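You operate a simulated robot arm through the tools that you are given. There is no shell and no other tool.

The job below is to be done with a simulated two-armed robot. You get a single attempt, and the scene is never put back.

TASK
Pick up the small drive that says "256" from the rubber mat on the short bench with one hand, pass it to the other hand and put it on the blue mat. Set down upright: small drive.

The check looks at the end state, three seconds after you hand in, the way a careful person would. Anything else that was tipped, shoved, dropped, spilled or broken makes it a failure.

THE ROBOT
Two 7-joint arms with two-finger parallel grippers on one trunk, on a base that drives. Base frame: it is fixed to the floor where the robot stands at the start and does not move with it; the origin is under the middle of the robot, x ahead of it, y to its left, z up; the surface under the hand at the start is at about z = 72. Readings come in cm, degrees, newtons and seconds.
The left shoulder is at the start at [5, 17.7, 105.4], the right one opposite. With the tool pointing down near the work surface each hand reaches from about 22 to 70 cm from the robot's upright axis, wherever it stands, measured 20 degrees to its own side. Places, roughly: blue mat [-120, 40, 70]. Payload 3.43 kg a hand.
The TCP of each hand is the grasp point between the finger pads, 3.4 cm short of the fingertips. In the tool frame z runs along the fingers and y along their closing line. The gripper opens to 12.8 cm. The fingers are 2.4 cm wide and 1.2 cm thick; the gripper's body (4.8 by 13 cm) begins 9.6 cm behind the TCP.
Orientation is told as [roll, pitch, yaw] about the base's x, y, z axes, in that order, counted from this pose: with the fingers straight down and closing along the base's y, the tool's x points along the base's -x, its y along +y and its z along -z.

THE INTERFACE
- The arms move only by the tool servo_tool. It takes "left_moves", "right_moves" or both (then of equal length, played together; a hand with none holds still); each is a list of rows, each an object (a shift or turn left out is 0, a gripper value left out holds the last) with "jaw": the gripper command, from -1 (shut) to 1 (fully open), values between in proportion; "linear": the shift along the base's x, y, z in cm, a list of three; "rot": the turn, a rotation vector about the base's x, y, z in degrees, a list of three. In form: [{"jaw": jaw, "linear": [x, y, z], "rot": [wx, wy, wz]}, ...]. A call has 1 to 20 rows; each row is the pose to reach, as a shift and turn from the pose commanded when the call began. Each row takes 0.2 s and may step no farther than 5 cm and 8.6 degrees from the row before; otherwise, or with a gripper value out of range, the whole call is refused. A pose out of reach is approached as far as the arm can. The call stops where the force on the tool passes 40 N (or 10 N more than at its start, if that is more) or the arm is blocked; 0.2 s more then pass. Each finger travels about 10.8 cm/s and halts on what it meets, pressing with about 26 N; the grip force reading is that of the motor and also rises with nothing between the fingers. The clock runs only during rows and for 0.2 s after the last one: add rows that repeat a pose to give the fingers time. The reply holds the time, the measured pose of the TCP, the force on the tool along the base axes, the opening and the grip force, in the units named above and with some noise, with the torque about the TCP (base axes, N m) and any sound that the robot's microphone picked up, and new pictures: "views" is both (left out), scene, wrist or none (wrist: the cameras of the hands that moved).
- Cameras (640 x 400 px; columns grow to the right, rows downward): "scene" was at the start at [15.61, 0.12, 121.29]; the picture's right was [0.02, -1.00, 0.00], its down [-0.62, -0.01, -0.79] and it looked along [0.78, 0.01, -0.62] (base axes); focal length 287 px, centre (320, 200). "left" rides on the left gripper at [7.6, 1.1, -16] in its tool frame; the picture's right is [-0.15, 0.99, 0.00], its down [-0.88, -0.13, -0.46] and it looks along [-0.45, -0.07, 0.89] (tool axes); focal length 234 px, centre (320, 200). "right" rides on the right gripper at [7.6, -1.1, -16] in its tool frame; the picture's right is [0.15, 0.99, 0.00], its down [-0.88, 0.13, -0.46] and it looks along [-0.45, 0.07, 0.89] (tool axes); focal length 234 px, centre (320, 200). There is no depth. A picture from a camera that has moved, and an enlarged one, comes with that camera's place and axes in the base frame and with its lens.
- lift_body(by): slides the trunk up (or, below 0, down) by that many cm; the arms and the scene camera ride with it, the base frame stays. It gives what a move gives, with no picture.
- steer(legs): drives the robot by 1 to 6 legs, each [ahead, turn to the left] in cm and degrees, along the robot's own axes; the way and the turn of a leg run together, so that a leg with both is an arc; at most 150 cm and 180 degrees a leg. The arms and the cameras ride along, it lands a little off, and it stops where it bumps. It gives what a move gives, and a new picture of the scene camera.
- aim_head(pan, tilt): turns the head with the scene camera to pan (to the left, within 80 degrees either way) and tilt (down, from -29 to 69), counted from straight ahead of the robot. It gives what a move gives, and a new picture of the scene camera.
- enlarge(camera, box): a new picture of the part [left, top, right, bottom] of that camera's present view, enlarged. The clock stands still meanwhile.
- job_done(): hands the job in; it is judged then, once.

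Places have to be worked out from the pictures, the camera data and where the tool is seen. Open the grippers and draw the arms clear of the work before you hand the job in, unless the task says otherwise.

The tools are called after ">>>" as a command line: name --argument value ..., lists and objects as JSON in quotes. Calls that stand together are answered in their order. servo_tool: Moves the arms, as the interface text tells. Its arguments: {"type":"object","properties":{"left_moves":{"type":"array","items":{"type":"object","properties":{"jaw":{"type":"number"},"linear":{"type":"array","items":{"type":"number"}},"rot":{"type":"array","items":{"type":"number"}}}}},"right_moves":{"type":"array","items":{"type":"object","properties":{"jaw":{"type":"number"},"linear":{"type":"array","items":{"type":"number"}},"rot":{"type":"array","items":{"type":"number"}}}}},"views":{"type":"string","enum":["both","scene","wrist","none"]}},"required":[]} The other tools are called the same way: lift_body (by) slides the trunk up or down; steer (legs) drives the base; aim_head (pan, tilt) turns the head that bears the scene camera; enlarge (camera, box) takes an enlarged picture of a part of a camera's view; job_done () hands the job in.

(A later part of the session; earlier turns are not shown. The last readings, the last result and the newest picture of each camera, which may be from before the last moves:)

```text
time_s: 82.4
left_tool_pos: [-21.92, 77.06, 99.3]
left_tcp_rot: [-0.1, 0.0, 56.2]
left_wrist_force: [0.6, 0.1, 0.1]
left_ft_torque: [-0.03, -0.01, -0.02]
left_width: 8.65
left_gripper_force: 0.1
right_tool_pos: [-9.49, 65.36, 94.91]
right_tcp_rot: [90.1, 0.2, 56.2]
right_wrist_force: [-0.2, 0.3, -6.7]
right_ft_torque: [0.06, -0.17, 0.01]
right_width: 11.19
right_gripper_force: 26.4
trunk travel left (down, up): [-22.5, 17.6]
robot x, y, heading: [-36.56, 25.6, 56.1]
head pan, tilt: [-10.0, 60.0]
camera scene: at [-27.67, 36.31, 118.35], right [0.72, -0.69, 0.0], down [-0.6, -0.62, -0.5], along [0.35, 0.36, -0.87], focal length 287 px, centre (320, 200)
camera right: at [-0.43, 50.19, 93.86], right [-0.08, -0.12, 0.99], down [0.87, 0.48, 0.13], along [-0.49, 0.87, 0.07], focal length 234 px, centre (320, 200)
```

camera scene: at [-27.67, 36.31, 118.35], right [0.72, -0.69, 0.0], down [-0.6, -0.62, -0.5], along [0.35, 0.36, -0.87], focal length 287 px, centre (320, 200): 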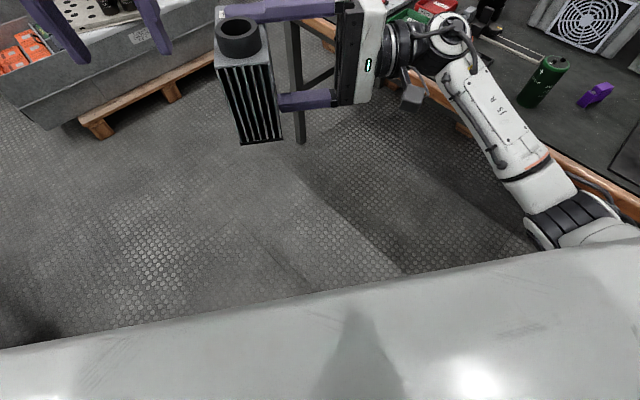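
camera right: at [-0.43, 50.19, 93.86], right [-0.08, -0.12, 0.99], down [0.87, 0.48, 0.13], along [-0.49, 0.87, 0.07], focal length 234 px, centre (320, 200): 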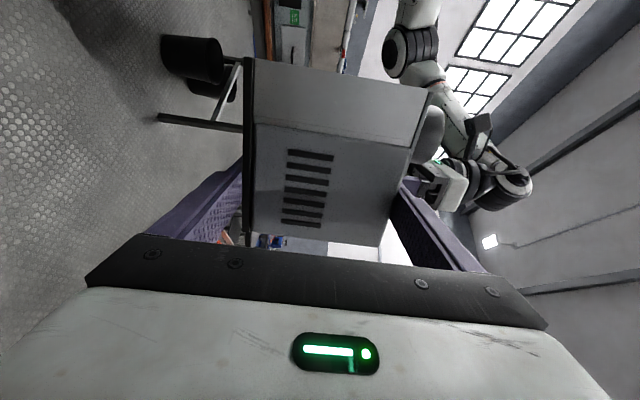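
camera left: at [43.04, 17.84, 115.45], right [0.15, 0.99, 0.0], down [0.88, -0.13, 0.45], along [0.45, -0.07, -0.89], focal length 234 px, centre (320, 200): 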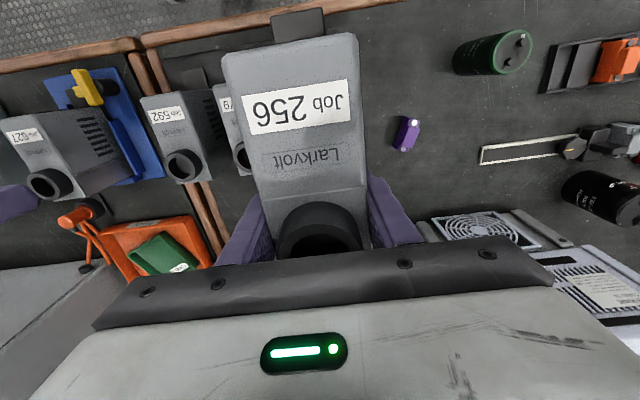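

The drive is now upright in the right hand (ring up, rear fins toward the robot), exactly where the geometry predicts. I raise the left hand and bring it above the drive's middle, to [-13.0, 63.6, 116].

>>> servo_tool --left_moves '[{"jaw": 0.35, "linear": [0, 0, 4]}, {"jaw": 0.35, "linear": [0, 0, 8]}, {"jaw": 0.35, "linear": [0, 0, 12]}, {"jaw": 0.35, "linear": [0, 0, 16.5]}, {"jaw": 0.35, "linear": [2, -3, 16.5]}, {"jaw": 0.35, "linear": [4.2, -6.3, 16.5]}, {"jaw": 0.35, "linear": [6.5, -9.8, 16.5]}, {"jaw": 0.35, "linear": [8.95, -13.46, 16.5]}, {"jaw": 0.35, "linear": [8.95, -13.46, 16.5]}]' --views "both"

```text
time_s: 84.4
left_tool_pos: [-12.88, 63.7, 115.93]
left_tcp_rot: [0.0, 0.0, 56.1]
left_wrist_force: [0.9, -0.1, -0.1]
left_ft_torque: [0.01, -0.02, -0.03]
left_width: 8.66
left_gripper_force: 0.1
right_tool_pos: [-9.48, 65.29, 94.99]
right_tcp_rot: [90.0, 0.2, 56.3]
right_wrist_force: [0.4, -0.5, -5.9]
right_ft_torque: [0.03, -0.23, 0.01]
right_width: 11.2
right_gripper_force: 25.9
trunk travel left (down, up): [-22.5, 17.6]
robot x, y, heading: [-36.04, 25.47, 56.0]
head pan, tilt: [-10.0, 60.0]
camera scene: at [-27.68, 36.32, 118.35], right [0.72, -0.69, 0.0], down [-0.6, -0.62, -0.5], along [0.35, 0.36, -0.87], focal length 287 px, centre (320, 200)
camera left: at [-18.06, 58.13, 131.91], right [-0.74, 0.67, 0.0], down [0.6, 0.66, 0.46], along [0.31, 0.34, -0.89], focal length 234 px, centre (320, 200)
```

scene: 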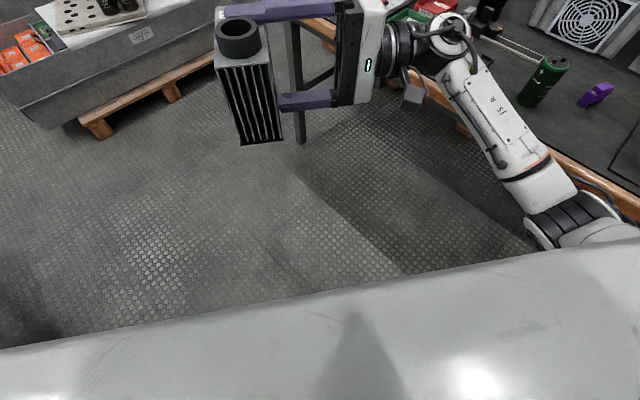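
left: 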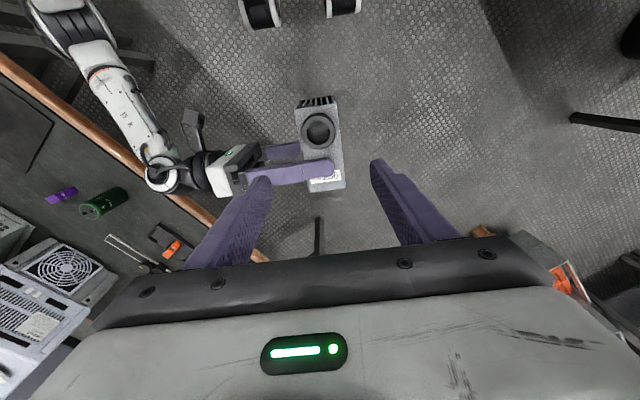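

The left wrist view shows the drive's top with ring and the right hand's upper finger across its front. I zoom to verify alignment.

>>> enlarge --camera "left" --box '[230, 80, 400, 210]'

```text
3.08 times, centred on (315, 145) of left
camera zoom: at [-18.06, 58.13, 131.91], right [-0.74, 0.67, 0.0], down [0.6, 0.66, 0.46], along [0.31, 0.34, -0.89], focal length 720 px, centre (335, 369)
```

zoom: 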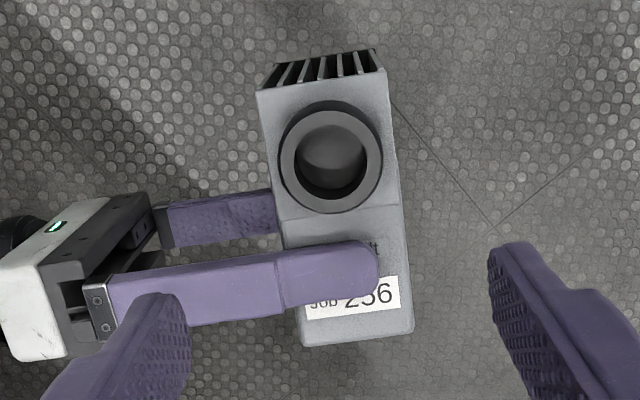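

Label 256 confirmed; the drive spans -4.7…+6.9 cm along the left hand's x and is centred within 0.1 cm, with ≈0.8 cm between the left finger's path and the right hand's finger. I descend to z≈103.5 first and check.

>>> servo_tool --left_moves '[{"jaw": 0.35, "linear": [-0.1, -0.15, -3]}, {"jaw": 0.35, "linear": [-0.1, -0.15, -6]}, {"jaw": 0.35, "linear": [-0.1, -0.15, -9]}, {"jaw": 0.35, "linear": [-0.1, -0.15, -12]}, {"jaw": 0.35, "linear": [-0.1, -0.15, -12]}]' --views "wrist"

```text
time_s: 85.6
left_tool_pos: [-12.83, 63.49, 103.89]
left_tcp_rot: [0.0, 0.1, 56.1]
left_wrist_force: [0.5, -0.4, 0.2]
left_ft_torque: [0.01, 0.01, 0.02]
left_width: 8.66
left_gripper_force: 0.1
right_tool_pos: [-9.58, 65.26, 94.89]
right_tcp_rot: [89.9, 0.2, 56.2]
right_wrist_force: [-0.1, 0.6, -6.3]
right_ft_torque: [0.03, -0.17, -0.04]
right_width: 11.22
right_gripper_force: 26.2
trunk travel left (down, up): [-22.5, 17.6]
robot x, y, heading: [-35.99, 25.76, 56.2]
head pan, tilt: [-10.0, 60.0]
camera left: at [-18.07, 57.85, 119.97], right [-0.74, 0.67, 0.0], down [0.6, 0.66, 0.46], along [0.31, 0.34, -0.89], focal length 234 px, centre (320, 200)
```

left: 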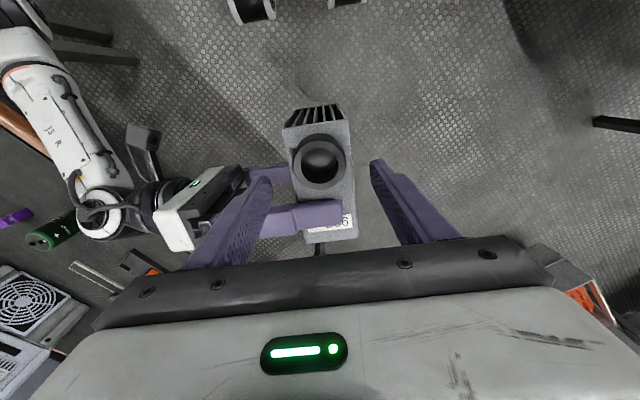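

Clear so far; I continue down to z≈95.5 in small steps.

>>> servo_tool --left_moves '[{"jaw": 0.35, "linear": [0, 0, -2]}, {"jaw": 0.35, "linear": [0, 0, -4]}, {"jaw": 0.35, "linear": [0, 0, -6]}, {"jaw": 0.35, "linear": [0, 0, -7.5]}, {"jaw": 0.35, "linear": [0, 0, -8.4]}, {"jaw": 0.35, "linear": [0, 0, -8.4]}]' --views "both"

```text
time_s: 87.0
left_tool_pos: [-12.8, 63.38, 95.46]
left_tcp_rot: [0.0, 0.0, 56.1]
left_wrist_force: [0.0, 0.5, 0.4]
left_ft_torque: [0.02, 0.01, 0.0]
left_width: 8.62
left_gripper_force: 0.0
right_tool_pos: [-9.6, 65.37, 94.78]
right_tcp_rot: [90.0, 0.2, 56.3]
right_wrist_force: [-0.4, 1.3, -6.2]
right_ft_torque: [0.06, -0.18, 0.0]
right_width: 11.19
right_gripper_force: 25.5
trunk travel left (down, up): [-22.5, 17.6]
robot x, y, heading: [-36.14, 25.65, 56.1]
head pan, tilt: [-10.0, 60.0]
camera scene: at [-27.67, 36.31, 118.35], right [0.72, -0.69, 0.0], down [-0.6, -0.62, -0.5], along [0.35, 0.36, -0.87], focal length 287 px, centre (320, 200)
camera left: at [-18.09, 57.79, 111.47], right [-0.74, 0.67, 0.0], down [0.6, 0.66, 0.46], along [0.31, 0.34, -0.89], focal length 234 px, centre (320, 200)
```

scene: 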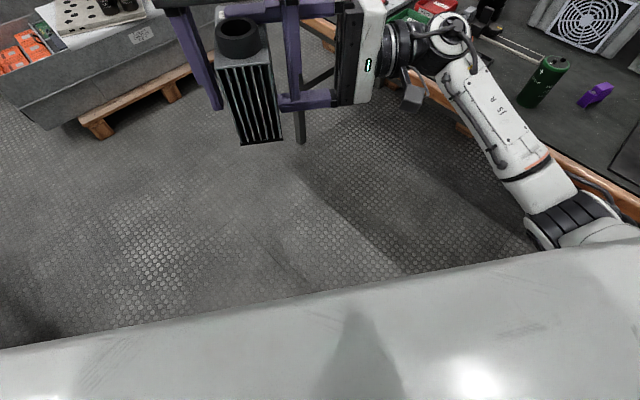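
left: 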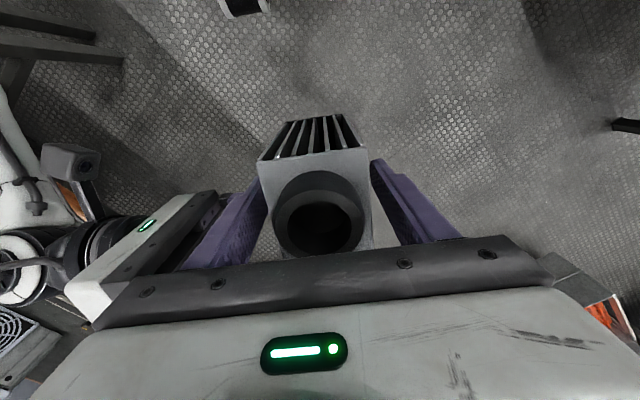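

Both fingers of the left hand straddle the drive without contact. I close the left gripper while the right still holds.

>>> servo_tool --left_moves '[{"jaw": 0.0}, {"jaw": -1}, {"jaw": -1}, {"jaw": -1}, {"jaw": -1}]' --views "both"

```text
time_s: 88.2
left_tool_pos: [-12.94, 63.6, 95.5]
left_tcp_rot: [0.2, 0.0, 56.3]
left_wrist_force: [-13.3, 9.6, -0.1]
left_ft_torque: [0.3, -0.6, 0.12]
left_width: 5.61
left_gripper_force: 25.8
right_tool_pos: [-9.55, 65.24, 95.05]
right_tcp_rot: [90.0, 0.2, 56.3]
right_wrist_force: [15.2, -9.2, -4.8]
right_ft_torque: [-0.21, 0.54, 0.47]
right_width: 11.18
right_gripper_force: 25.7
trunk travel left (down, up): [-22.5, 17.6]
robot x, y, heading: [-36.35, 25.63, 56.1]
head pan, tilt: [-10.0, 60.0]
camera scene: at [-27.67, 36.31, 118.35], right [0.72, -0.69, 0.0], down [-0.6, -0.62, -0.5], along [0.35, 0.36, -0.87], focal length 287 px, centre (320, 200)
camera left: at [-18.11, 57.85, 111.48], right [-0.74, 0.67, 0.0], down [0.6, 0.66, 0.46], along [0.3, 0.34, -0.89], focal length 234 px, centre (320, 200)
```

scene: 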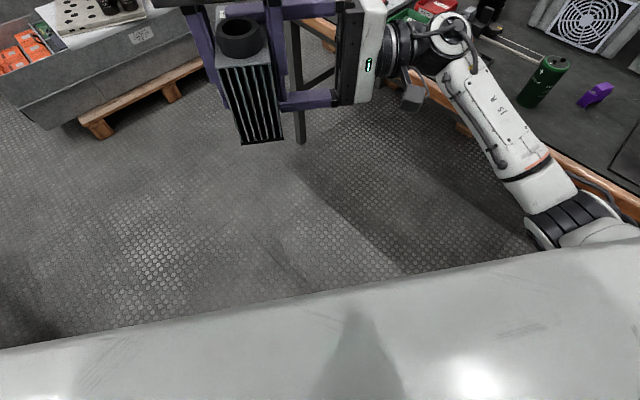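
left: 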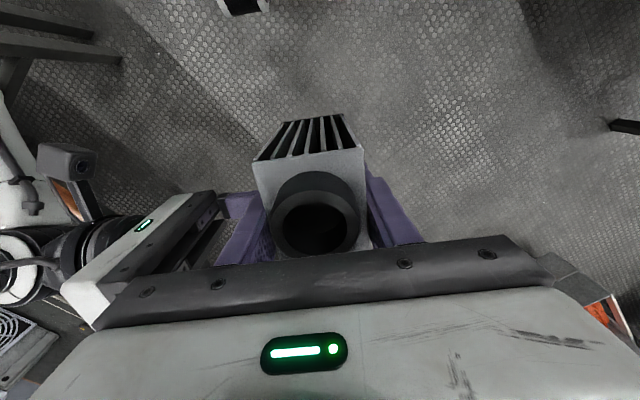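

Both hands hold the drive; there is ≈16 N of sideways internal load. I relieve it by shifting the left hand 0.25 cm toward the robot's left, and then will drive with both hands holding for safety.

>>> servo_tool --left_moves '[{"jaw": -1, "linear": [-0.1, 0.07, 0]}, {"jaw": -1, "linear": [-0.2, 0.13, 0]}, {"jaw": -1, "linear": [-0.2, 0.13, 0]}]' --views "none"

```text
time_s: 89.0
left_tool_pos: [-13.3, 63.53, 95.48]
left_tcp_rot: [-0.1, -0.1, 56.2]
left_wrist_force: [1.9, 1.8, 0.1]
left_ft_torque: [1.07, 0.72, 0.77]
left_width: 5.58
left_gripper_force: 26.1
right_tool_pos: [-9.58, 65.29, 94.94]
right_tcp_rot: [90.1, 0.0, 56.3]
right_wrist_force: [-3.7, -2.9, -0.6]
right_ft_torque: [-1.08, -0.69, -0.74]
right_width: 11.21
right_gripper_force: 25.9
trunk travel left (down, up): [-22.5, 17.6]
robot x, y, heading: [-36.08, 25.61, 55.8]
head pan, tilt: [-10.0, 60.0]
```

Sideways force is gone but a ≈1.5 N·m internal twist remains. I relax it by turning the left hand by about half a degree in the direction of that twist.

>>> servo_tool --left_moves '[{"jaw": -1, "rot": [0.35, 0.25, 0.25]}, {"jaw": -1, "rot": [0.35, 0.25, 0.25]}]' --views "none"

```text
time_s: 89.6
left_tool_pos: [-13.2, 63.5, 95.47]
left_tcp_rot: [0.1, -0.1, 56.3]
left_wrist_force: [5.0, 0.5, 0.1]
left_ft_torque: [-0.72, -0.68, -0.31]
left_width: 5.57
left_gripper_force: 26.2
right_tool_pos: [-9.77, 65.29, 94.97]
right_tcp_rot: [90.1, 0.0, 56.4]
right_wrist_force: [-5.4, -0.6, -2.9]
right_ft_torque: [0.7, 0.6, 0.23]
right_width: 11.21
right_gripper_force: 25.9
trunk travel left (down, up): [-22.5, 17.6]
robot x, y, heading: [-36.26, 25.9, 56.2]
head pan, tilt: [-10.0, 60.0]
```

It overshot; I turn back about 40 % of that.

>>> servo_tool --left_moves '[{"jaw": -1, "rot": [-0.14, -0.11, -0.08], "linear": [0.04, -0.03, 0]}, {"jaw": -1, "rot": [-0.14, -0.11, -0.08], "linear": [0.04, -0.03, 0]}]' --views "none"

```text
time_s: 90.2
left_tool_pos: [-13.16, 63.45, 95.45]
left_tcp_rot: [0.1, -0.1, 56.3]
left_wrist_force: [9.2, 0.2, -0.2]
left_ft_torque: [-0.53, -0.45, -0.27]
left_width: 5.58
left_gripper_force: 26.0
right_tool_pos: [-9.57, 65.42, 94.92]
right_tcp_rot: [90.0, 0.1, 56.4]
right_wrist_force: [-9.5, 0.1, -1.4]
right_ft_torque: [0.49, 0.39, 0.06]
right_width: 11.2
right_gripper_force: 25.9
trunk travel left (down, up): [-22.5, 17.6]
robot x, y, heading: [-35.94, 25.67, 56.0]
head pan, tilt: [-10.0, 60.0]
```

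Internal loads are small now. With both hands holding, I turn left 34° to head along the aisle and check the grip.

>>> steer --legs '[[0, 34]]'

```text
time_s: 92.2
left_tool_pos: [-38.37, 69.82, 95.52]
left_tcp_rot: [-0.1, -0.1, 90.3]
left_wrist_force: [16.0, 6.4, -1.7]
left_ft_torque: [-0.02, 0.11, -0.35]
left_width: 5.59
left_gripper_force: 26.0
right_tool_pos: [-36.32, 73.41, 94.99]
right_tcp_rot: [90.1, 0.3, 90.3]
right_wrist_force: [-15.4, -6.5, 1.1]
right_ft_torque: [-0.04, -0.15, -0.03]
right_width: 11.2
right_gripper_force: 26.3
trunk travel left (down, up): [-22.5, 17.6]
robot x, y, heading: [-36.85, 26.08, 90.1]
head pan, tilt: [-10.0, 60.0]
camera scene: at [-35.11, 39.27, 118.35], right [0.99, -0.17, 0.0], down [-0.15, -0.85, -0.5], along [0.09, 0.49, -0.87], focal length 287 px, centre (320, 200)
```

scene: 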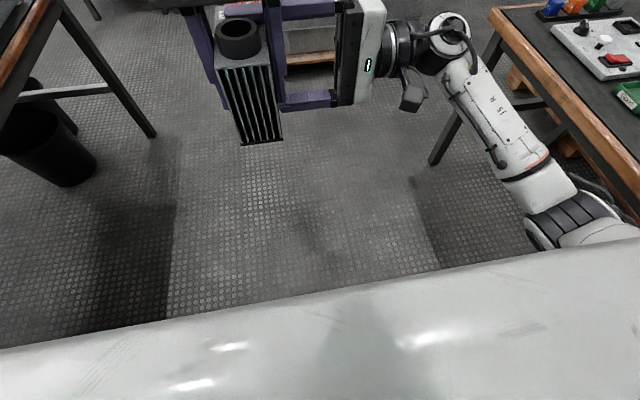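

The two-handed hold survived the turn. I go ahead 20 cm along the aisle.

>>> steer --legs '[[19, 0]]'

>>> steer --legs '[[0, 45]]'

```text
time_s: 93.8
left_tool_pos: [-38.19, 88.71, 95.45]
left_tcp_rot: [0.0, -0.1, 90.4]
left_wrist_force: [0.4, 1.0, -0.2]
left_ft_torque: [-0.04, -0.27, -0.05]
left_width: 5.61
left_gripper_force: 25.8
right_tool_pos: [-36.32, 92.23, 95.01]
right_tcp_rot: [90.0, 0.2, 90.4]
right_wrist_force: [0.0, -0.2, -1.8]
right_ft_torque: [-0.01, 0.28, 0.06]
right_width: 11.2
right_gripper_force: 25.8
trunk travel left (down, up): [-22.5, 17.6]
robot x, y, heading: [-36.35, 44.16, 90.2]
head pan, tilt: [-10.0, 60.0]
camera scene: at [-35.13, 58.04, 118.35], right [0.99, -0.17, 0.0], down [-0.15, -0.85, -0.5], along [0.09, 0.49, -0.87], focal length 287 px, centre (320, 200)
```

scene: 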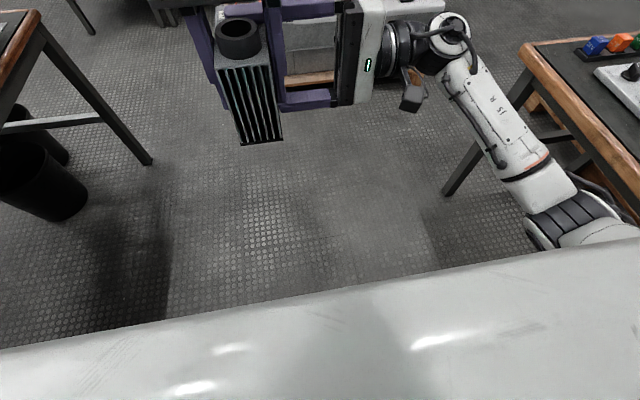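

```text
time_s: 96.2
left_tool_pos: [-68.47, 74.9, 95.48]
left_tcp_rot: [0.0, -0.1, 134.2]
left_wrist_force: [-0.4, 0.6, -0.3]
left_ft_torque: [0.24, -0.26, -0.02]
left_width: 5.57
left_gripper_force: 25.7
right_tool_pos: [-69.45, 78.67, 94.95]
right_tcp_rot: [90.0, 0.2, 134.3]
right_wrist_force: [-0.5, 0.6, -2.1]
right_ft_torque: [-0.18, 0.23, 0.03]
right_width: 11.19
right_gripper_force: 25.9
trunk travel left (down, up): [-22.5, 17.6]
robot x, y, heading: [-36.39, 44.2, 134.0]
head pan, tilt: [-10.0, 60.0]
camera scene: at [-44.91, 54.96, 118.35], right [0.83, 0.56, 0.0], down [0.49, -0.72, -0.5], along [-0.28, 0.41, -0.87], focal length 287 px, centre (320, 200)
```

scene: 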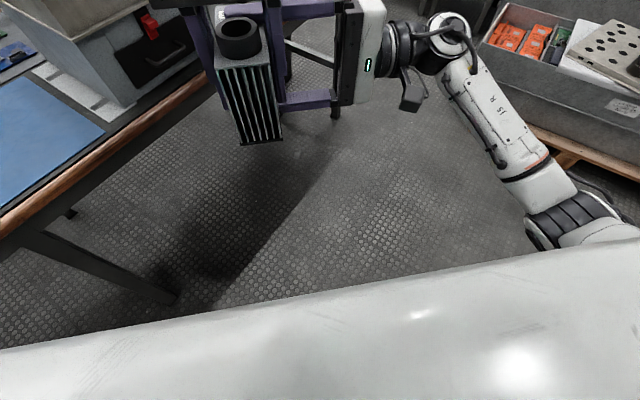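

Still held (5.6 / 11.2 cm). I turn the remaining 46° to face the blue-mat bench.

>>> steer --legs '[[0, 46]]'

>>> aim_head --pan 0 --tilt 45

```text
time_s: 98.7
left_tool_pos: [-80.47, 41.77, 95.43]
left_tcp_rot: [0.0, 0.0, -178.9]
left_wrist_force: [-0.9, -0.7, -1.1]
left_ft_torque: [0.3, -0.01, 0.0]
left_width: 5.59
left_gripper_force: 26.1
right_tool_pos: [-83.94, 43.71, 95.05]
right_tcp_rot: [90.1, 0.4, -178.9]
right_wrist_force: [0.7, 0.3, -2.2]
right_ft_torque: [-0.25, 0.01, 0.06]
right_width: 11.19
right_gripper_force: 26.2
trunk travel left (down, up): [-22.5, 17.6]
robot x, y, heading: [-36.42, 44.35, -179.0]
head pan, tilt: [-10.0, 60.0]
camera scene: at [-49.88, 45.31, 118.35], right [0.16, 0.99, 0.0], down [0.86, -0.14, -0.5], along [-0.49, 0.08, -0.87], focal length 287 px, centre (320, 200)
```

scene: 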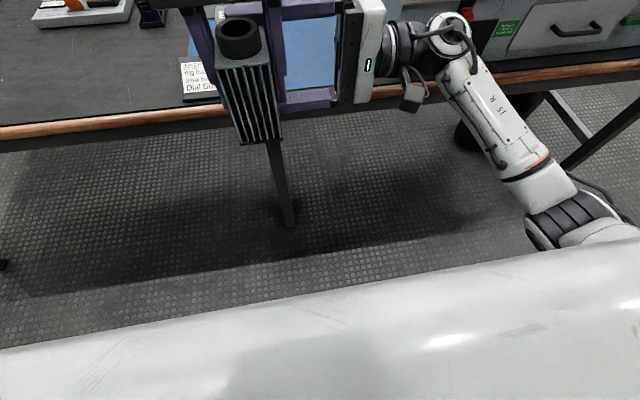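

```text
time_s: 99.5
left_tool_pos: [-80.58, 41.75, 95.35]
left_tcp_rot: [0.0, -0.1, -178.8]
left_wrist_force: [-0.7, 0.2, -0.4]
left_ft_torque: [0.52, -0.07, -0.06]
left_width: 5.59
left_gripper_force: 25.8
right_tool_pos: [-84.04, 43.66, 94.89]
right_tcp_rot: [89.9, 0.1, -178.8]
right_wrist_force: [0.0, 1.4, -2.1]
right_ft_torque: [-0.47, 0.1, 0.12]
right_width: 11.18
right_gripper_force: 25.4
trunk travel left (down, up): [-22.5, 17.6]
robot x, y, heading: [-36.11, 44.72, -178.8]
head pan, tilt: [0.0, 45.0]
camera scene: at [-51.43, 44.15, 120.3], right [-0.02, 1.0, 0.0], down [0.71, 0.01, -0.71], along [-0.71, -0.01, -0.71], focal length 287 px, centre (320, 200)
```

scene: 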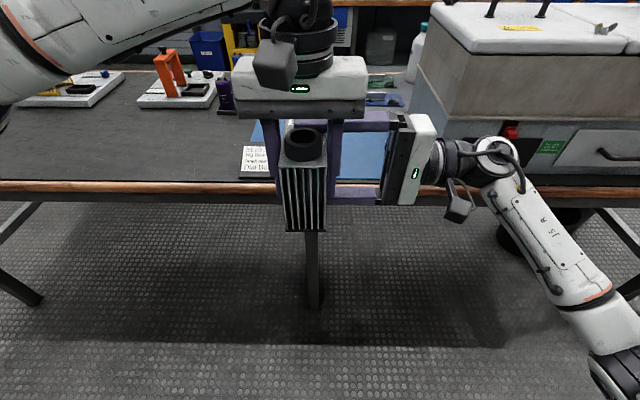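

Facing the mat bench with the drive still held by both hands. The mat spans roughly x -142…-109, y 20…62, with a card at its near-left corner. Now I complete the pass: open the right gripper in place and see that the left hand carries the weight.

>>> servo_tool --right_moves '[{"jaw": 0.8}, {"jaw": 0.9}, {"jaw": 1}, {"jaw": 1}]' --views "both"

```text
time_s: 100.5
left_tool_pos: [-80.41, 41.75, 95.37]
left_tcp_rot: [0.0, -0.1, -178.8]
left_wrist_force: [-0.3, 0.5, 0.2]
left_ft_torque: [0.01, -0.06, 0.0]
left_width: 5.6
left_gripper_force: 25.0
right_tool_pos: [-83.96, 43.69, 94.94]
right_tcp_rot: [90.0, 0.3, -178.8]
right_wrist_force: [-0.5, -0.4, 1.3]
right_ft_torque: [-0.02, -0.02, 0.03]
right_width: 12.79
right_gripper_force: 0.1
trunk travel left (down, up): [-22.5, 17.6]
robot x, y, heading: [-36.97, 44.47, -179.0]
head pan, tilt: [0.0, 45.0]
camera scene: at [-51.43, 44.14, 120.3], right [-0.02, 1.0, 0.0], down [0.71, 0.01, -0.71], along [-0.71, -0.01, -0.71], focal length 287 px, centre (320, 200)
camera right: at [-76.67, 59.84, 93.88], right [0.14, 0.0, 0.99], down [-0.89, 0.44, 0.13], along [-0.43, -0.9, 0.07], focal length 234 px, centre (320, 200)
```

scene: 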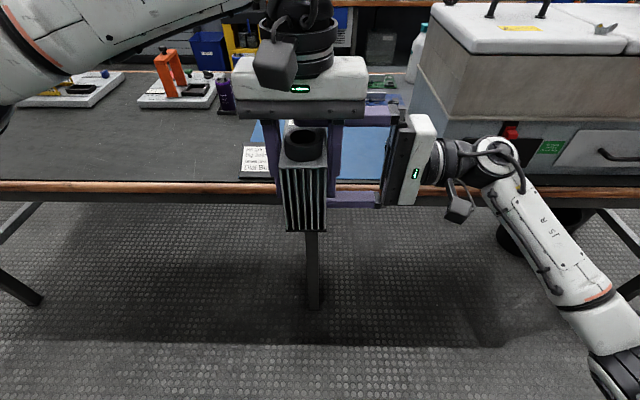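
right: 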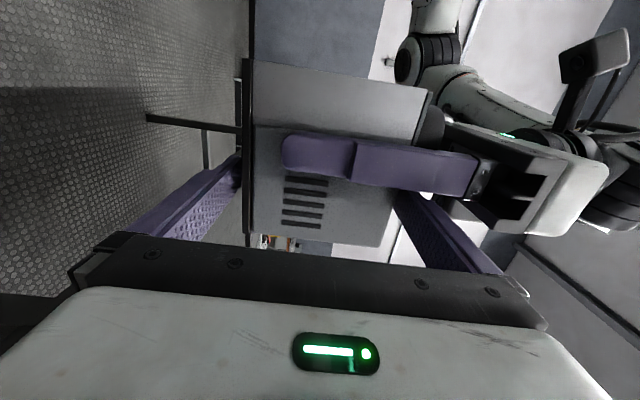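

The right gripper is open, but the left wrist shows almost no weight yet. I hold still for a moment and read again before moving anything.

>>> servo_tool --left_moves '[{"jaw": -1}, {"jaw": -1}, {"jaw": -1}]' --views "wrist"

>>> enlarge --camera "scene" --box '[220, 80, 460, 240]'

>>> enlarge --camera "right" --box '[120, 40, 540, 280]'

```text
time_s: 101.3
left_tool_pos: [-80.49, 41.81, 95.41]
left_tcp_rot: [0.0, -0.1, -178.7]
left_wrist_force: [0.6, -0.3, -0.5]
left_ft_torque: [-0.03, -0.08, 0.0]
left_width: 5.59
left_gripper_force: 25.8
right_tool_pos: [-83.99, 43.78, 94.97]
right_tcp_rot: [90.0, 0.2, -178.8]
right_wrist_force: [0.3, 0.2, 1.2]
right_ft_torque: [0.0, -0.03, 0.03]
right_width: 12.79
right_gripper_force: 0.0
trunk travel left (down, up): [-22.5, 17.6]
robot x, y, heading: [-36.35, 44.69, -179.1]
head pan, tilt: [0.0, 45.0]
camera left: at [-72.87, 40.81, 111.45], right [-0.13, -0.99, 0.0], down [-0.88, 0.11, 0.46], along [-0.45, 0.06, -0.89], focal length 234 px, centre (320, 200)
```

left: 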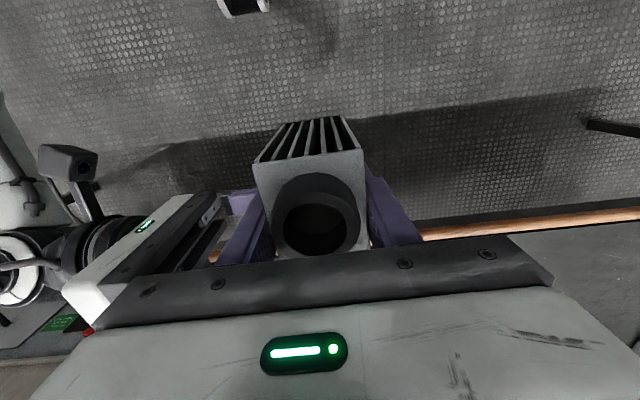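

```text
2.50 times, centred on (340, 160) of scene
camera zoom: at [-51.43, 44.14, 120.3], right [-0.02, 1.0, 0.0], down [0.71, 0.01, -0.71], along [-0.71, -0.01, -0.71], focal length 717 px, centre (270, 300)
```

zoom: 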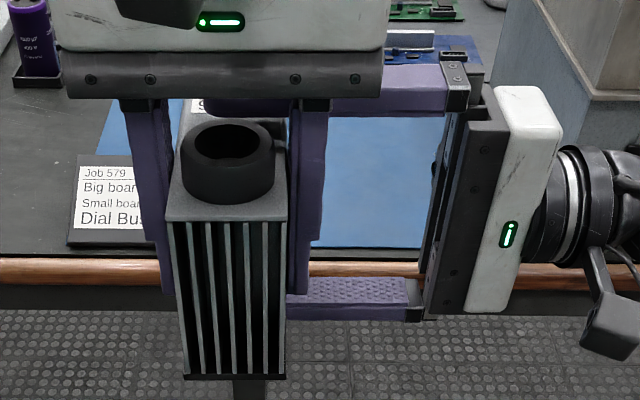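

```text
1.52 times, centred on (330, 160) of right
camera zoom: at [-76.67, 59.84, 93.88], right [0.14, 0.0, 0.99], down [-0.89, 0.44, 0.13], along [-0.43, -0.9, 0.07], focal length 357 px, centre (305, 261)
```

zoom: 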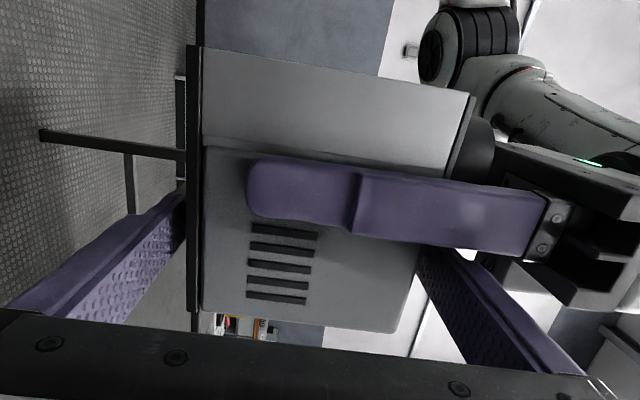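

The drive clearly sits in the left grip and the right fingers stand open around it, yet neither wrist reads its weight. I raise the left hand by 0.3 cm as a test and compare readings.

>>> servo_tool --left_moves '[{"jaw": -1, "linear": [0, 0, 0.15]}, {"jaw": -1, "linear": [0, 0, 0.3]}, {"jaw": -1, "linear": [0, 0, 0.3]}, {"jaw": -1, "linear": [0, 0, 0.3]}]' --views "none"

>>> enlarge --camera "right" --box '[120, 40, 540, 280]'

```text
time_s: 102.3
left_tool_pos: [-80.53, 41.79, 95.78]
left_tcp_rot: [0.0, -0.1, -178.8]
left_wrist_force: [1.1, 0.1, -5.9]
left_ft_torque: [-0.01, -0.04, 0.0]
left_width: 5.56
left_gripper_force: 26.0
right_tool_pos: [-83.99, 43.57, 94.99]
right_tcp_rot: [90.1, 0.2, -178.8]
right_wrist_force: [0.6, -0.1, -0.2]
right_ft_torque: [0.0, 0.02, 0.0]
right_width: 12.8
right_gripper_force: 0.0
trunk travel left (down, up): [-22.5, 17.6]
robot x, y, heading: [-36.24, 44.45, -178.9]
head pan, tilt: [0.0, 45.0]
```

```text
1.52 times, centred on (330, 160) of right
camera zoom: at [-76.67, 59.84, 93.88], right [0.14, 0.0, 0.99], down [-0.89, 0.44, 0.13], along [-0.43, -0.9, 0.07], focal length 357 px, centre (305, 261)
```

zoom: 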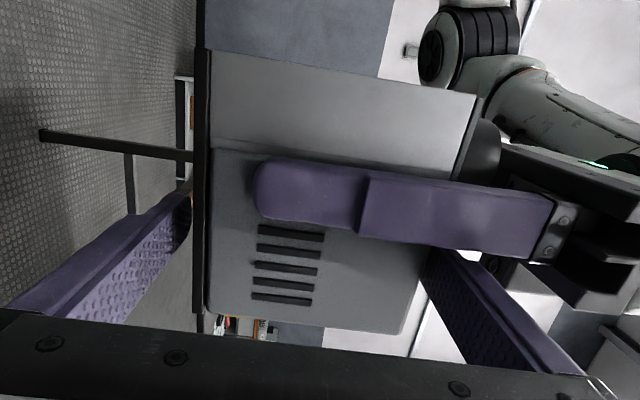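

Now the left wrist reads 5.9 N down and the right about zero, so the left hand alone carries the drive. I withdraw the right hand straight back along its fingers.

>>> servo_tool --right_moves '[{"jaw": 1, "linear": [-0.02, 1, 0]}, {"jaw": 1, "linear": [-0.04, 2, 0]}, {"jaw": 1, "linear": [-0.08, 3.5, 0]}, {"jaw": 1, "linear": [-0.1, 5, 0]}, {"jaw": 1, "linear": [-0.14, 7, 0]}, {"jaw": 1, "linear": [-0.19, 9, 0]}, {"jaw": 1, "linear": [-0.23, 11, 0]}, {"jaw": 1, "linear": [-0.27, 13, 0]}, {"jaw": 1, "linear": [-0.27, 13, 0]}]' --views "scene"

```text
time_s: 104.3
left_tool_pos: [-80.43, 41.83, 95.76]
left_tcp_rot: [0.1, -0.1, -178.8]
left_wrist_force: [0.6, 0.0, -5.3]
left_ft_torque: [0.0, -0.07, -0.03]
left_width: 5.61
left_gripper_force: 26.4
right_tool_pos: [-84.25, 56.83, 94.87]
right_tcp_rot: [89.9, 0.1, -179.0]
right_wrist_force: [1.6, -0.1, 0.6]
right_ft_torque: [-0.02, 0.04, -0.01]
right_width: 12.82
right_gripper_force: 0.1
trunk travel left (down, up): [-22.5, 17.6]
robot x, y, heading: [-36.45, 44.39, -178.9]
head pan, tilt: [0.0, 45.0]
camera scene: at [-51.43, 44.14, 120.3], right [-0.02, 1.0, 0.0], down [0.71, 0.01, -0.71], along [-0.71, -0.01, -0.71], focal length 287 px, centre (320, 200)
```

scene: 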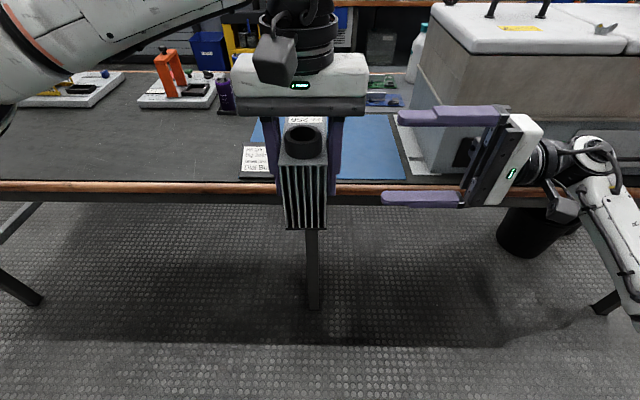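

The pass is complete: the left hand alone holds the drive upright. I swing the right hand back to point down and tuck it near the robot's right side so it stays clear of the tall grey box.

>>> servo_tool --right_moves '[{"linear": [1.5, 1.5, 0.4], "rot": [7.5, 0.14, 0]}, {"linear": [3, 3, 0.8], "rot": [15, 0.29, 0]}, {"linear": [4.5, 4.2, 1.2], "rot": [22.5, 0.43, 0]}, {"linear": [6, 5.4, 1.6], "rot": [30, 0.58, 0]}, {"linear": [7.5, 6.6, 2.0], "rot": [37.5, 0.72, 0]}, {"linear": [9, 7.8, 2.4], "rot": [45, 0.86, 0]}, {"linear": [10.5, 8.8, 2.9], "rot": [52.5, 1.0, 0]}, {"linear": [12, 9.8, 3.4], "rot": [60, 1.15, 0]}, {"linear": [13.5, 10.6, 3.9], "rot": [67.5, 1.3, 0]}, {"linear": [15, 11.4, 4.3], "rot": [75, 1.44, 0]}, {"linear": [16.5, 12.0, 4.7], "rot": [82.5, 1.58, 0]}, {"linear": [17.9, 12.6, 5], "rot": [90, 1.73, 0]}, {"linear": [17.9, 12.6, 5], "rot": [90, 1.73, 0]}]' --views "scene"

```text
time_s: 107.1
left_tool_pos: [-80.52, 41.79, 95.68]
left_tcp_rot: [0.0, -0.1, -178.8]
left_wrist_force: [0.7, 0.9, -5.5]
left_ft_torque: [0.0, -0.04, 0.0]
left_width: 5.59
left_gripper_force: 25.5
right_tool_pos: [-66.29, 69.29, 99.95]
right_tcp_rot: [-0.1, 0.1, -179.1]
right_wrist_force: [-0.4, 0.2, -0.6]
right_ft_torque: [0.01, -0.01, 0.0]
right_width: 12.8
right_gripper_force: 0.0
trunk travel left (down, up): [-22.5, 17.6]
robot x, y, heading: [-36.05, 44.28, -179.0]
head pan, tilt: [0.0, 45.0]
camera scene: at [-51.43, 44.15, 120.3], right [-0.02, 1.0, 0.0], down [0.71, 0.01, -0.71], along [-0.71, -0.01, -0.71], focal length 287 px, centre (320, 200)
```

scene: 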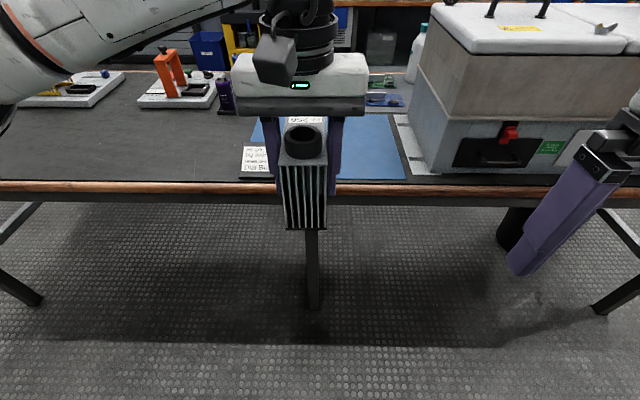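

The way is clear: mat spans about x -145…-109, y 20…66, and the left hand (y≈41.8) is already lined up. I drive straight ahead 17 cm, then check the grip.

>>> steer --legs '[[17, 0]]'

```text
time_s: 108.5
left_tool_pos: [-97.24, 41.51, 95.78]
left_tcp_rot: [0.1, -0.1, -178.9]
left_wrist_force: [0.6, 0.7, -5.2]
left_ft_torque: [-0.01, -0.1, -0.02]
left_width: 5.56
left_gripper_force: 26.3
right_tool_pos: [-82.94, 68.88, 99.97]
right_tcp_rot: [0.0, 0.1, -179.0]
right_wrist_force: [-0.4, -0.7, 0.5]
right_ft_torque: [0.01, -0.04, 0.0]
right_width: 12.8
right_gripper_force: 0.1
trunk travel left (down, up): [-22.5, 17.6]
robot x, y, heading: [-53.2, 44.35, -179.1]
head pan, tilt: [0.0, 45.0]
camera scene: at [-68.13, 43.89, 120.29], right [-0.02, 1.0, 0.0], down [0.71, 0.01, -0.71], along [-0.71, -0.01, -0.71], focal length 287 px, centre (320, 200)
```

scene: 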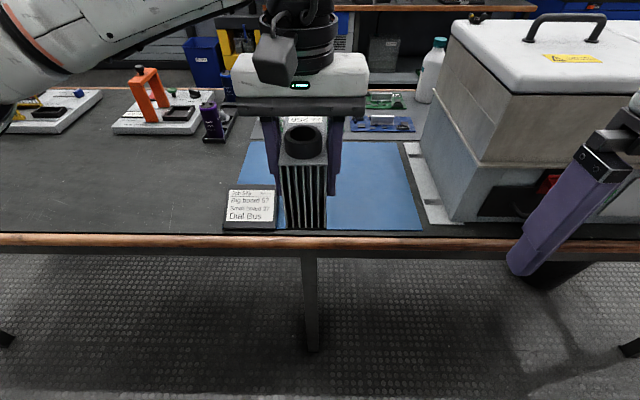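

The grip is steady and the mat is empty apart from the card at its near-left corner. I advance the remaining 16 cm.

>>> steer --legs '[[16, 0]]'

```text
time_s: 110.0
left_tool_pos: [-113.44, 41.38, 95.68]
left_tcp_rot: [0.0, -0.1, -178.9]
left_wrist_force: [0.5, -0.2, -6.6]
left_ft_torque: [-0.03, -0.05, 0.0]
left_width: 5.57
left_gripper_force: 26.2
right_tool_pos: [-99.2, 68.72, 99.88]
right_tcp_rot: [-0.1, 0.1, -179.2]
right_wrist_force: [0.1, -0.5, -0.3]
right_ft_torque: [-0.01, -0.03, 0.02]
right_width: 12.79
right_gripper_force: 0.0
trunk travel left (down, up): [-22.5, 17.6]
robot x, y, heading: [-69.41, 43.72, -178.9]
head pan, tilt: [0.0, 45.0]
camera scene: at [-84.36, 43.66, 120.29], right [-0.01, 1.0, 0.0], down [0.71, 0.01, -0.71], along [-0.71, -0.01, -0.71], focal length 287 px, centre (320, 200)
```

scene: 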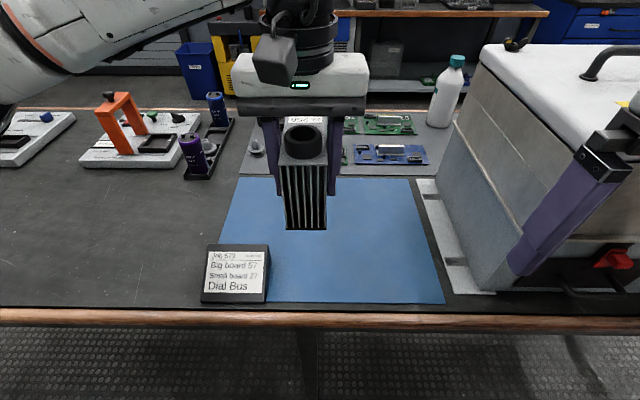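

The mat spans x -142…-109, y 20…66. I extend the left arm to [-123.5, 43.5] above its middle and then come down to z≈81.

>>> servo_tool --left_moves '[{"jaw": -1, "linear": [-1.5, 0.3, 0]}, {"jaw": -1, "linear": [-4, 0.8, 0]}, {"jaw": -1, "linear": [-6.5, 1.3, 0]}, {"jaw": -1, "linear": [-9, 1.8, 0]}, {"jaw": -1, "linear": [-10.06, 2.1, 0]}, {"jaw": -1, "linear": [-10.06, 2.1, -2]}, {"jaw": -1, "linear": [-10.06, 2.1, -4.5]}, {"jaw": -1, "linear": [-10.06, 2.1, -7]}, {"jaw": -1, "linear": [-10.06, 2.1, -9.5]}, {"jaw": -1, "linear": [-10.06, 2.1, -12]}, {"jaw": -1, "linear": [-10.06, 2.1, -14]}, {"jaw": -1, "linear": [-10.06, 2.1, -14.7]}, {"jaw": -1, "linear": [-10.06, 2.1, -14.7]}]' --views "both"

```text
time_s: 112.8
left_tool_pos: [-123.33, 43.54, 80.88]
left_tcp_rot: [-0.1, -0.1, -178.9]
left_wrist_force: [0.7, -0.3, -5.5]
left_ft_torque: [-0.02, -0.05, 0.01]
left_width: 5.57
left_gripper_force: 26.1
right_tool_pos: [-99.05, 68.63, 99.91]
right_tcp_rot: [0.1, 0.1, -179.2]
right_wrist_force: [0.2, -0.2, 0.1]
right_ft_torque: [-0.02, 0.0, 0.01]
right_width: 12.79
right_gripper_force: 0.0
trunk travel left (down, up): [-22.5, 17.6]
robot x, y, heading: [-69.64, 43.77, -179.1]
head pan, tilt: [0.0, 45.0]
camera scene: at [-84.32, 43.66, 120.3], right [-0.01, 1.0, 0.0], down [0.71, 0.01, -0.71], along [-0.71, -0.01, -0.71], focal length 287 px, centre (320, 200)
camera left: at [-115.77, 42.51, 96.92], right [-0.13, -0.99, 0.0], down [-0.88, 0.11, 0.46], along [-0.45, 0.06, -0.89], focal length 234 px, centre (320, 200)
```

scene: 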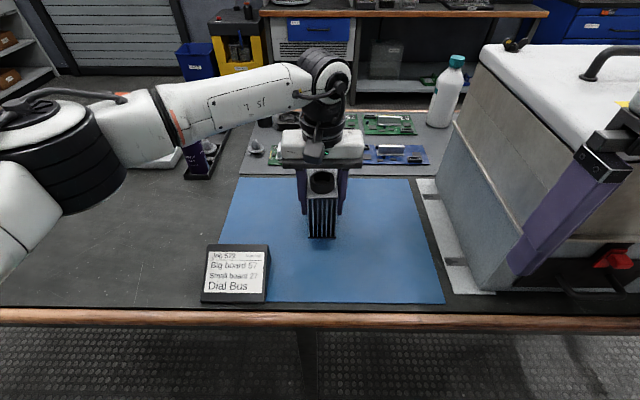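
left: 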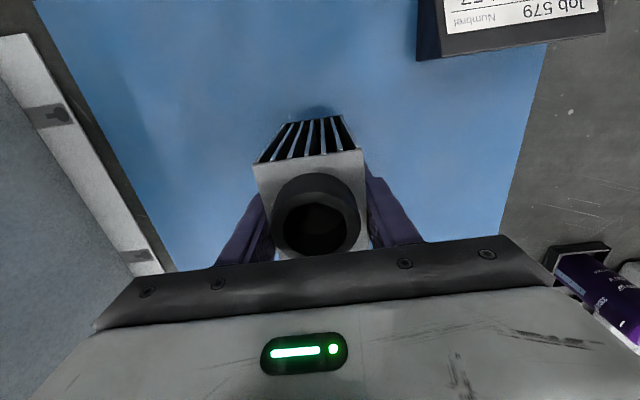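

The drive hovers over the mat's centre, clear of the card and box. I zoom to gauge the gap beneath it.

>>> enlarge --camera "scene" --box '[260, 150, 400, 260]'

```text
3.64 times, centred on (330, 205) of scene
camera zoom: at [-84.32, 43.66, 120.3], right [-0.01, 1.0, 0.0], down [0.71, 0.01, -0.71], along [-0.71, -0.01, -0.71], focal length 1044 px, centre (284, 182)
```

zoom: 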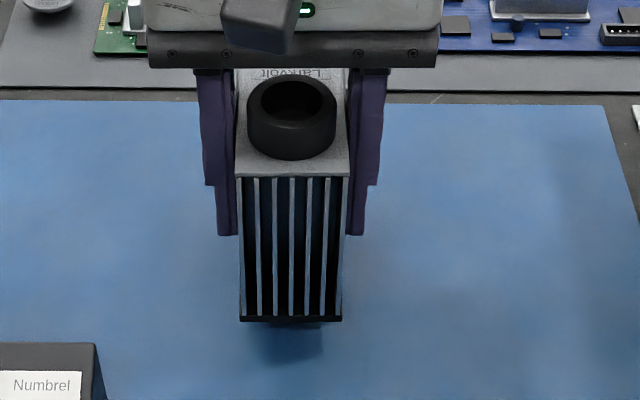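

The gap looks like about 4–5 cm. I lower 3.5 cm, then proceed in fine steps watching the vertical force.

>>> servo_tool --left_moves '[{"jaw": -1, "linear": [0, 0, -1]}, {"jaw": -1, "linear": [0, 0, -2]}, {"jaw": -1, "linear": [0, 0, -3]}, {"jaw": -1, "linear": [0, 0, -3.5]}, {"jaw": -1, "linear": [0, 0, -3.5]}]' --views "scene"

```text
time_s: 114.0
left_tool_pos: [-123.43, 43.54, 77.74]
left_tcp_rot: [0.0, -0.6, -178.9]
left_wrist_force: [-2.5, -1.0, 18.2]
left_ft_torque: [0.22, 0.35, -0.01]
left_width: 5.61
left_gripper_force: 25.8
right_tool_pos: [-99.08, 68.71, 100.1]
right_tcp_rot: [0.0, 0.0, -179.2]
right_wrist_force: [1.0, -0.9, -0.1]
right_ft_torque: [0.03, 0.03, -0.01]
right_width: 12.8
right_gripper_force: 0.1
trunk travel left (down, up): [-22.5, 17.6]
robot x, y, heading: [-69.31, 44.32, -179.3]
head pan, tilt: [0.0, 45.0]
camera scene: at [-84.13, 43.67, 120.35], right [-0.01, 1.0, 0.0], down [0.71, 0.01, -0.71], along [-0.71, -0.01, -0.71], focal length 287 px, centre (320, 200)
```

scene: 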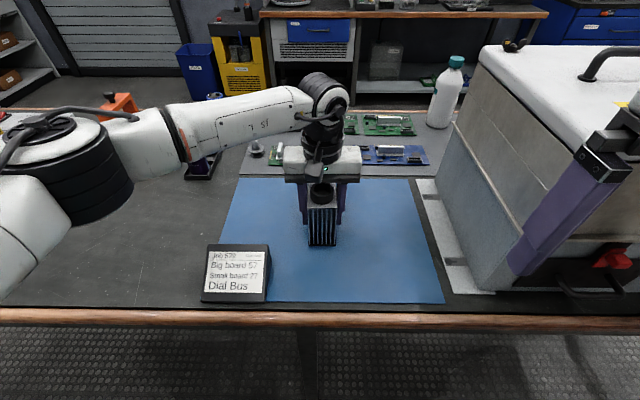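

Contact: the upward force is about 24 N above the hanging weight, so the drive stands on the mat at TCP z≈77.7. I ease up slightly to remove the excess press.

>>> servo_tool --left_moves '[{"jaw": -1, "linear": [0, 0, 0.15]}, {"jaw": -1, "linear": [0, 0, 0.25]}, {"jaw": -1, "linear": [0, 0, 0.25]}, {"jaw": -1, "linear": [0, 0, 0.25]}]' --views "wrist"

```text
time_s: 115.0
left_tool_pos: [-123.45, 43.43, 77.72]
left_tcp_rot: [0.1, -0.1, -179.0]
left_wrist_force: [-6.8, 1.7, 2.8]
left_ft_torque: [0.37, 0.84, -0.01]
left_width: 5.6
left_gripper_force: 26.0
right_tool_pos: [-99.02, 68.72, 100.01]
right_tcp_rot: [0.0, 0.0, -179.1]
right_wrist_force: [-0.2, -0.8, -0.8]
right_ft_torque: [-0.02, -0.02, 0.03]
right_width: 12.8
right_gripper_force: 0.2
trunk travel left (down, up): [-22.5, 17.6]
robot x, y, heading: [-69.07, 43.83, -179.2]
head pan, tilt: [0.0, 45.0]
camera left: at [-115.8, 42.53, 93.77], right [-0.13, -0.99, 0.0], down [-0.88, 0.12, 0.46], along [-0.45, 0.06, -0.89], focal length 234 px, centre (320, 200)
```

left: 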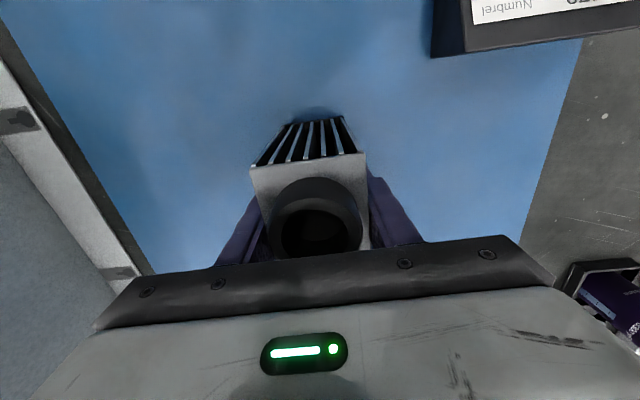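

Contact is light now (≈8 N on the mat). I check the drive's stance in a zoom before releasing.

>>> enlarge --camera "scene" --box '[260, 150, 400, 260]'

```text
3.64 times, centred on (330, 205) of scene
camera zoom: at [-84.29, 43.68, 120.29], right [-0.01, 1.0, 0.0], down [0.71, 0.01, -0.71], along [-0.71, -0.01, -0.71], focal length 1044 px, centre (284, 182)
```

zoom: 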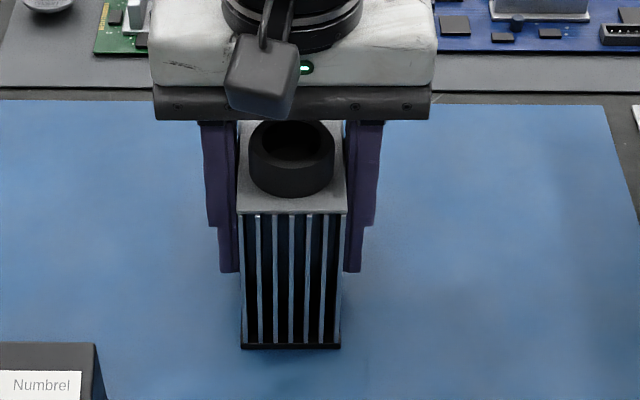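

The drive stands square on the mat, with only a small residual contact force. I open the left gripper gently to about 8.6 cm.

>>> servo_tool --left_moves '[{"jaw": -0.05}, {"jaw": 0.05}, {"jaw": 0.2}, {"jaw": 0.35}, {"jaw": 0.35}]' --views "both"

```text
time_s: 116.2
left_tool_pos: [-123.46, 43.49, 77.87]
left_tcp_rot: [0.0, -0.2, -178.9]
left_wrist_force: [0.4, 0.2, -0.4]
left_ft_torque: [-0.02, -0.02, -0.01]
left_width: 8.63
left_gripper_force: 0.0
right_tool_pos: [-99.16, 68.8, 100.09]
right_tcp_rot: [0.0, 0.0, -179.1]
right_wrist_force: [0.3, -0.6, 0.5]
right_ft_torque: [0.05, 0.01, 0.0]
right_width: 12.78
right_gripper_force: 0.0
trunk travel left (down, up): [-22.5, 17.6]
robot x, y, heading: [-69.3, 43.92, -179.0]
head pan, tilt: [0.0, 45.0]
camera scene: at [-84.28, 43.66, 120.31], right [-0.01, 1.0, 0.0], down [0.71, 0.01, -0.71], along [-0.71, -0.01, -0.71], focal length 287 px, centre (320, 200)
camera left: at [-115.8, 42.52, 93.85], right [-0.13, -0.99, 0.0], down [-0.88, 0.11, 0.46], along [-0.45, 0.06, -0.89], focal length 234 px, centre (320, 200)
```

scene: 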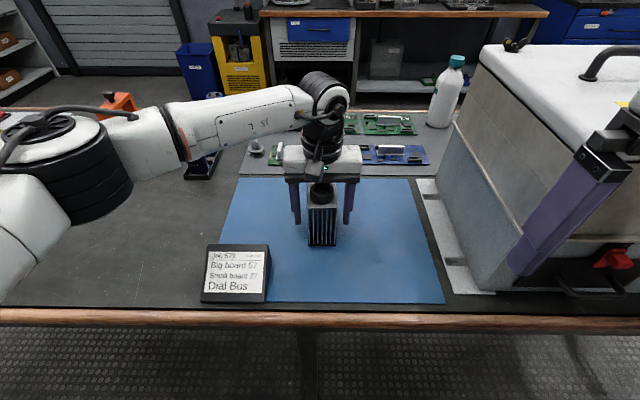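
left: 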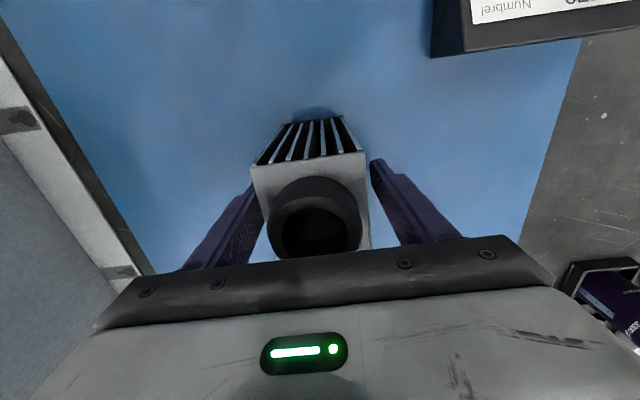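

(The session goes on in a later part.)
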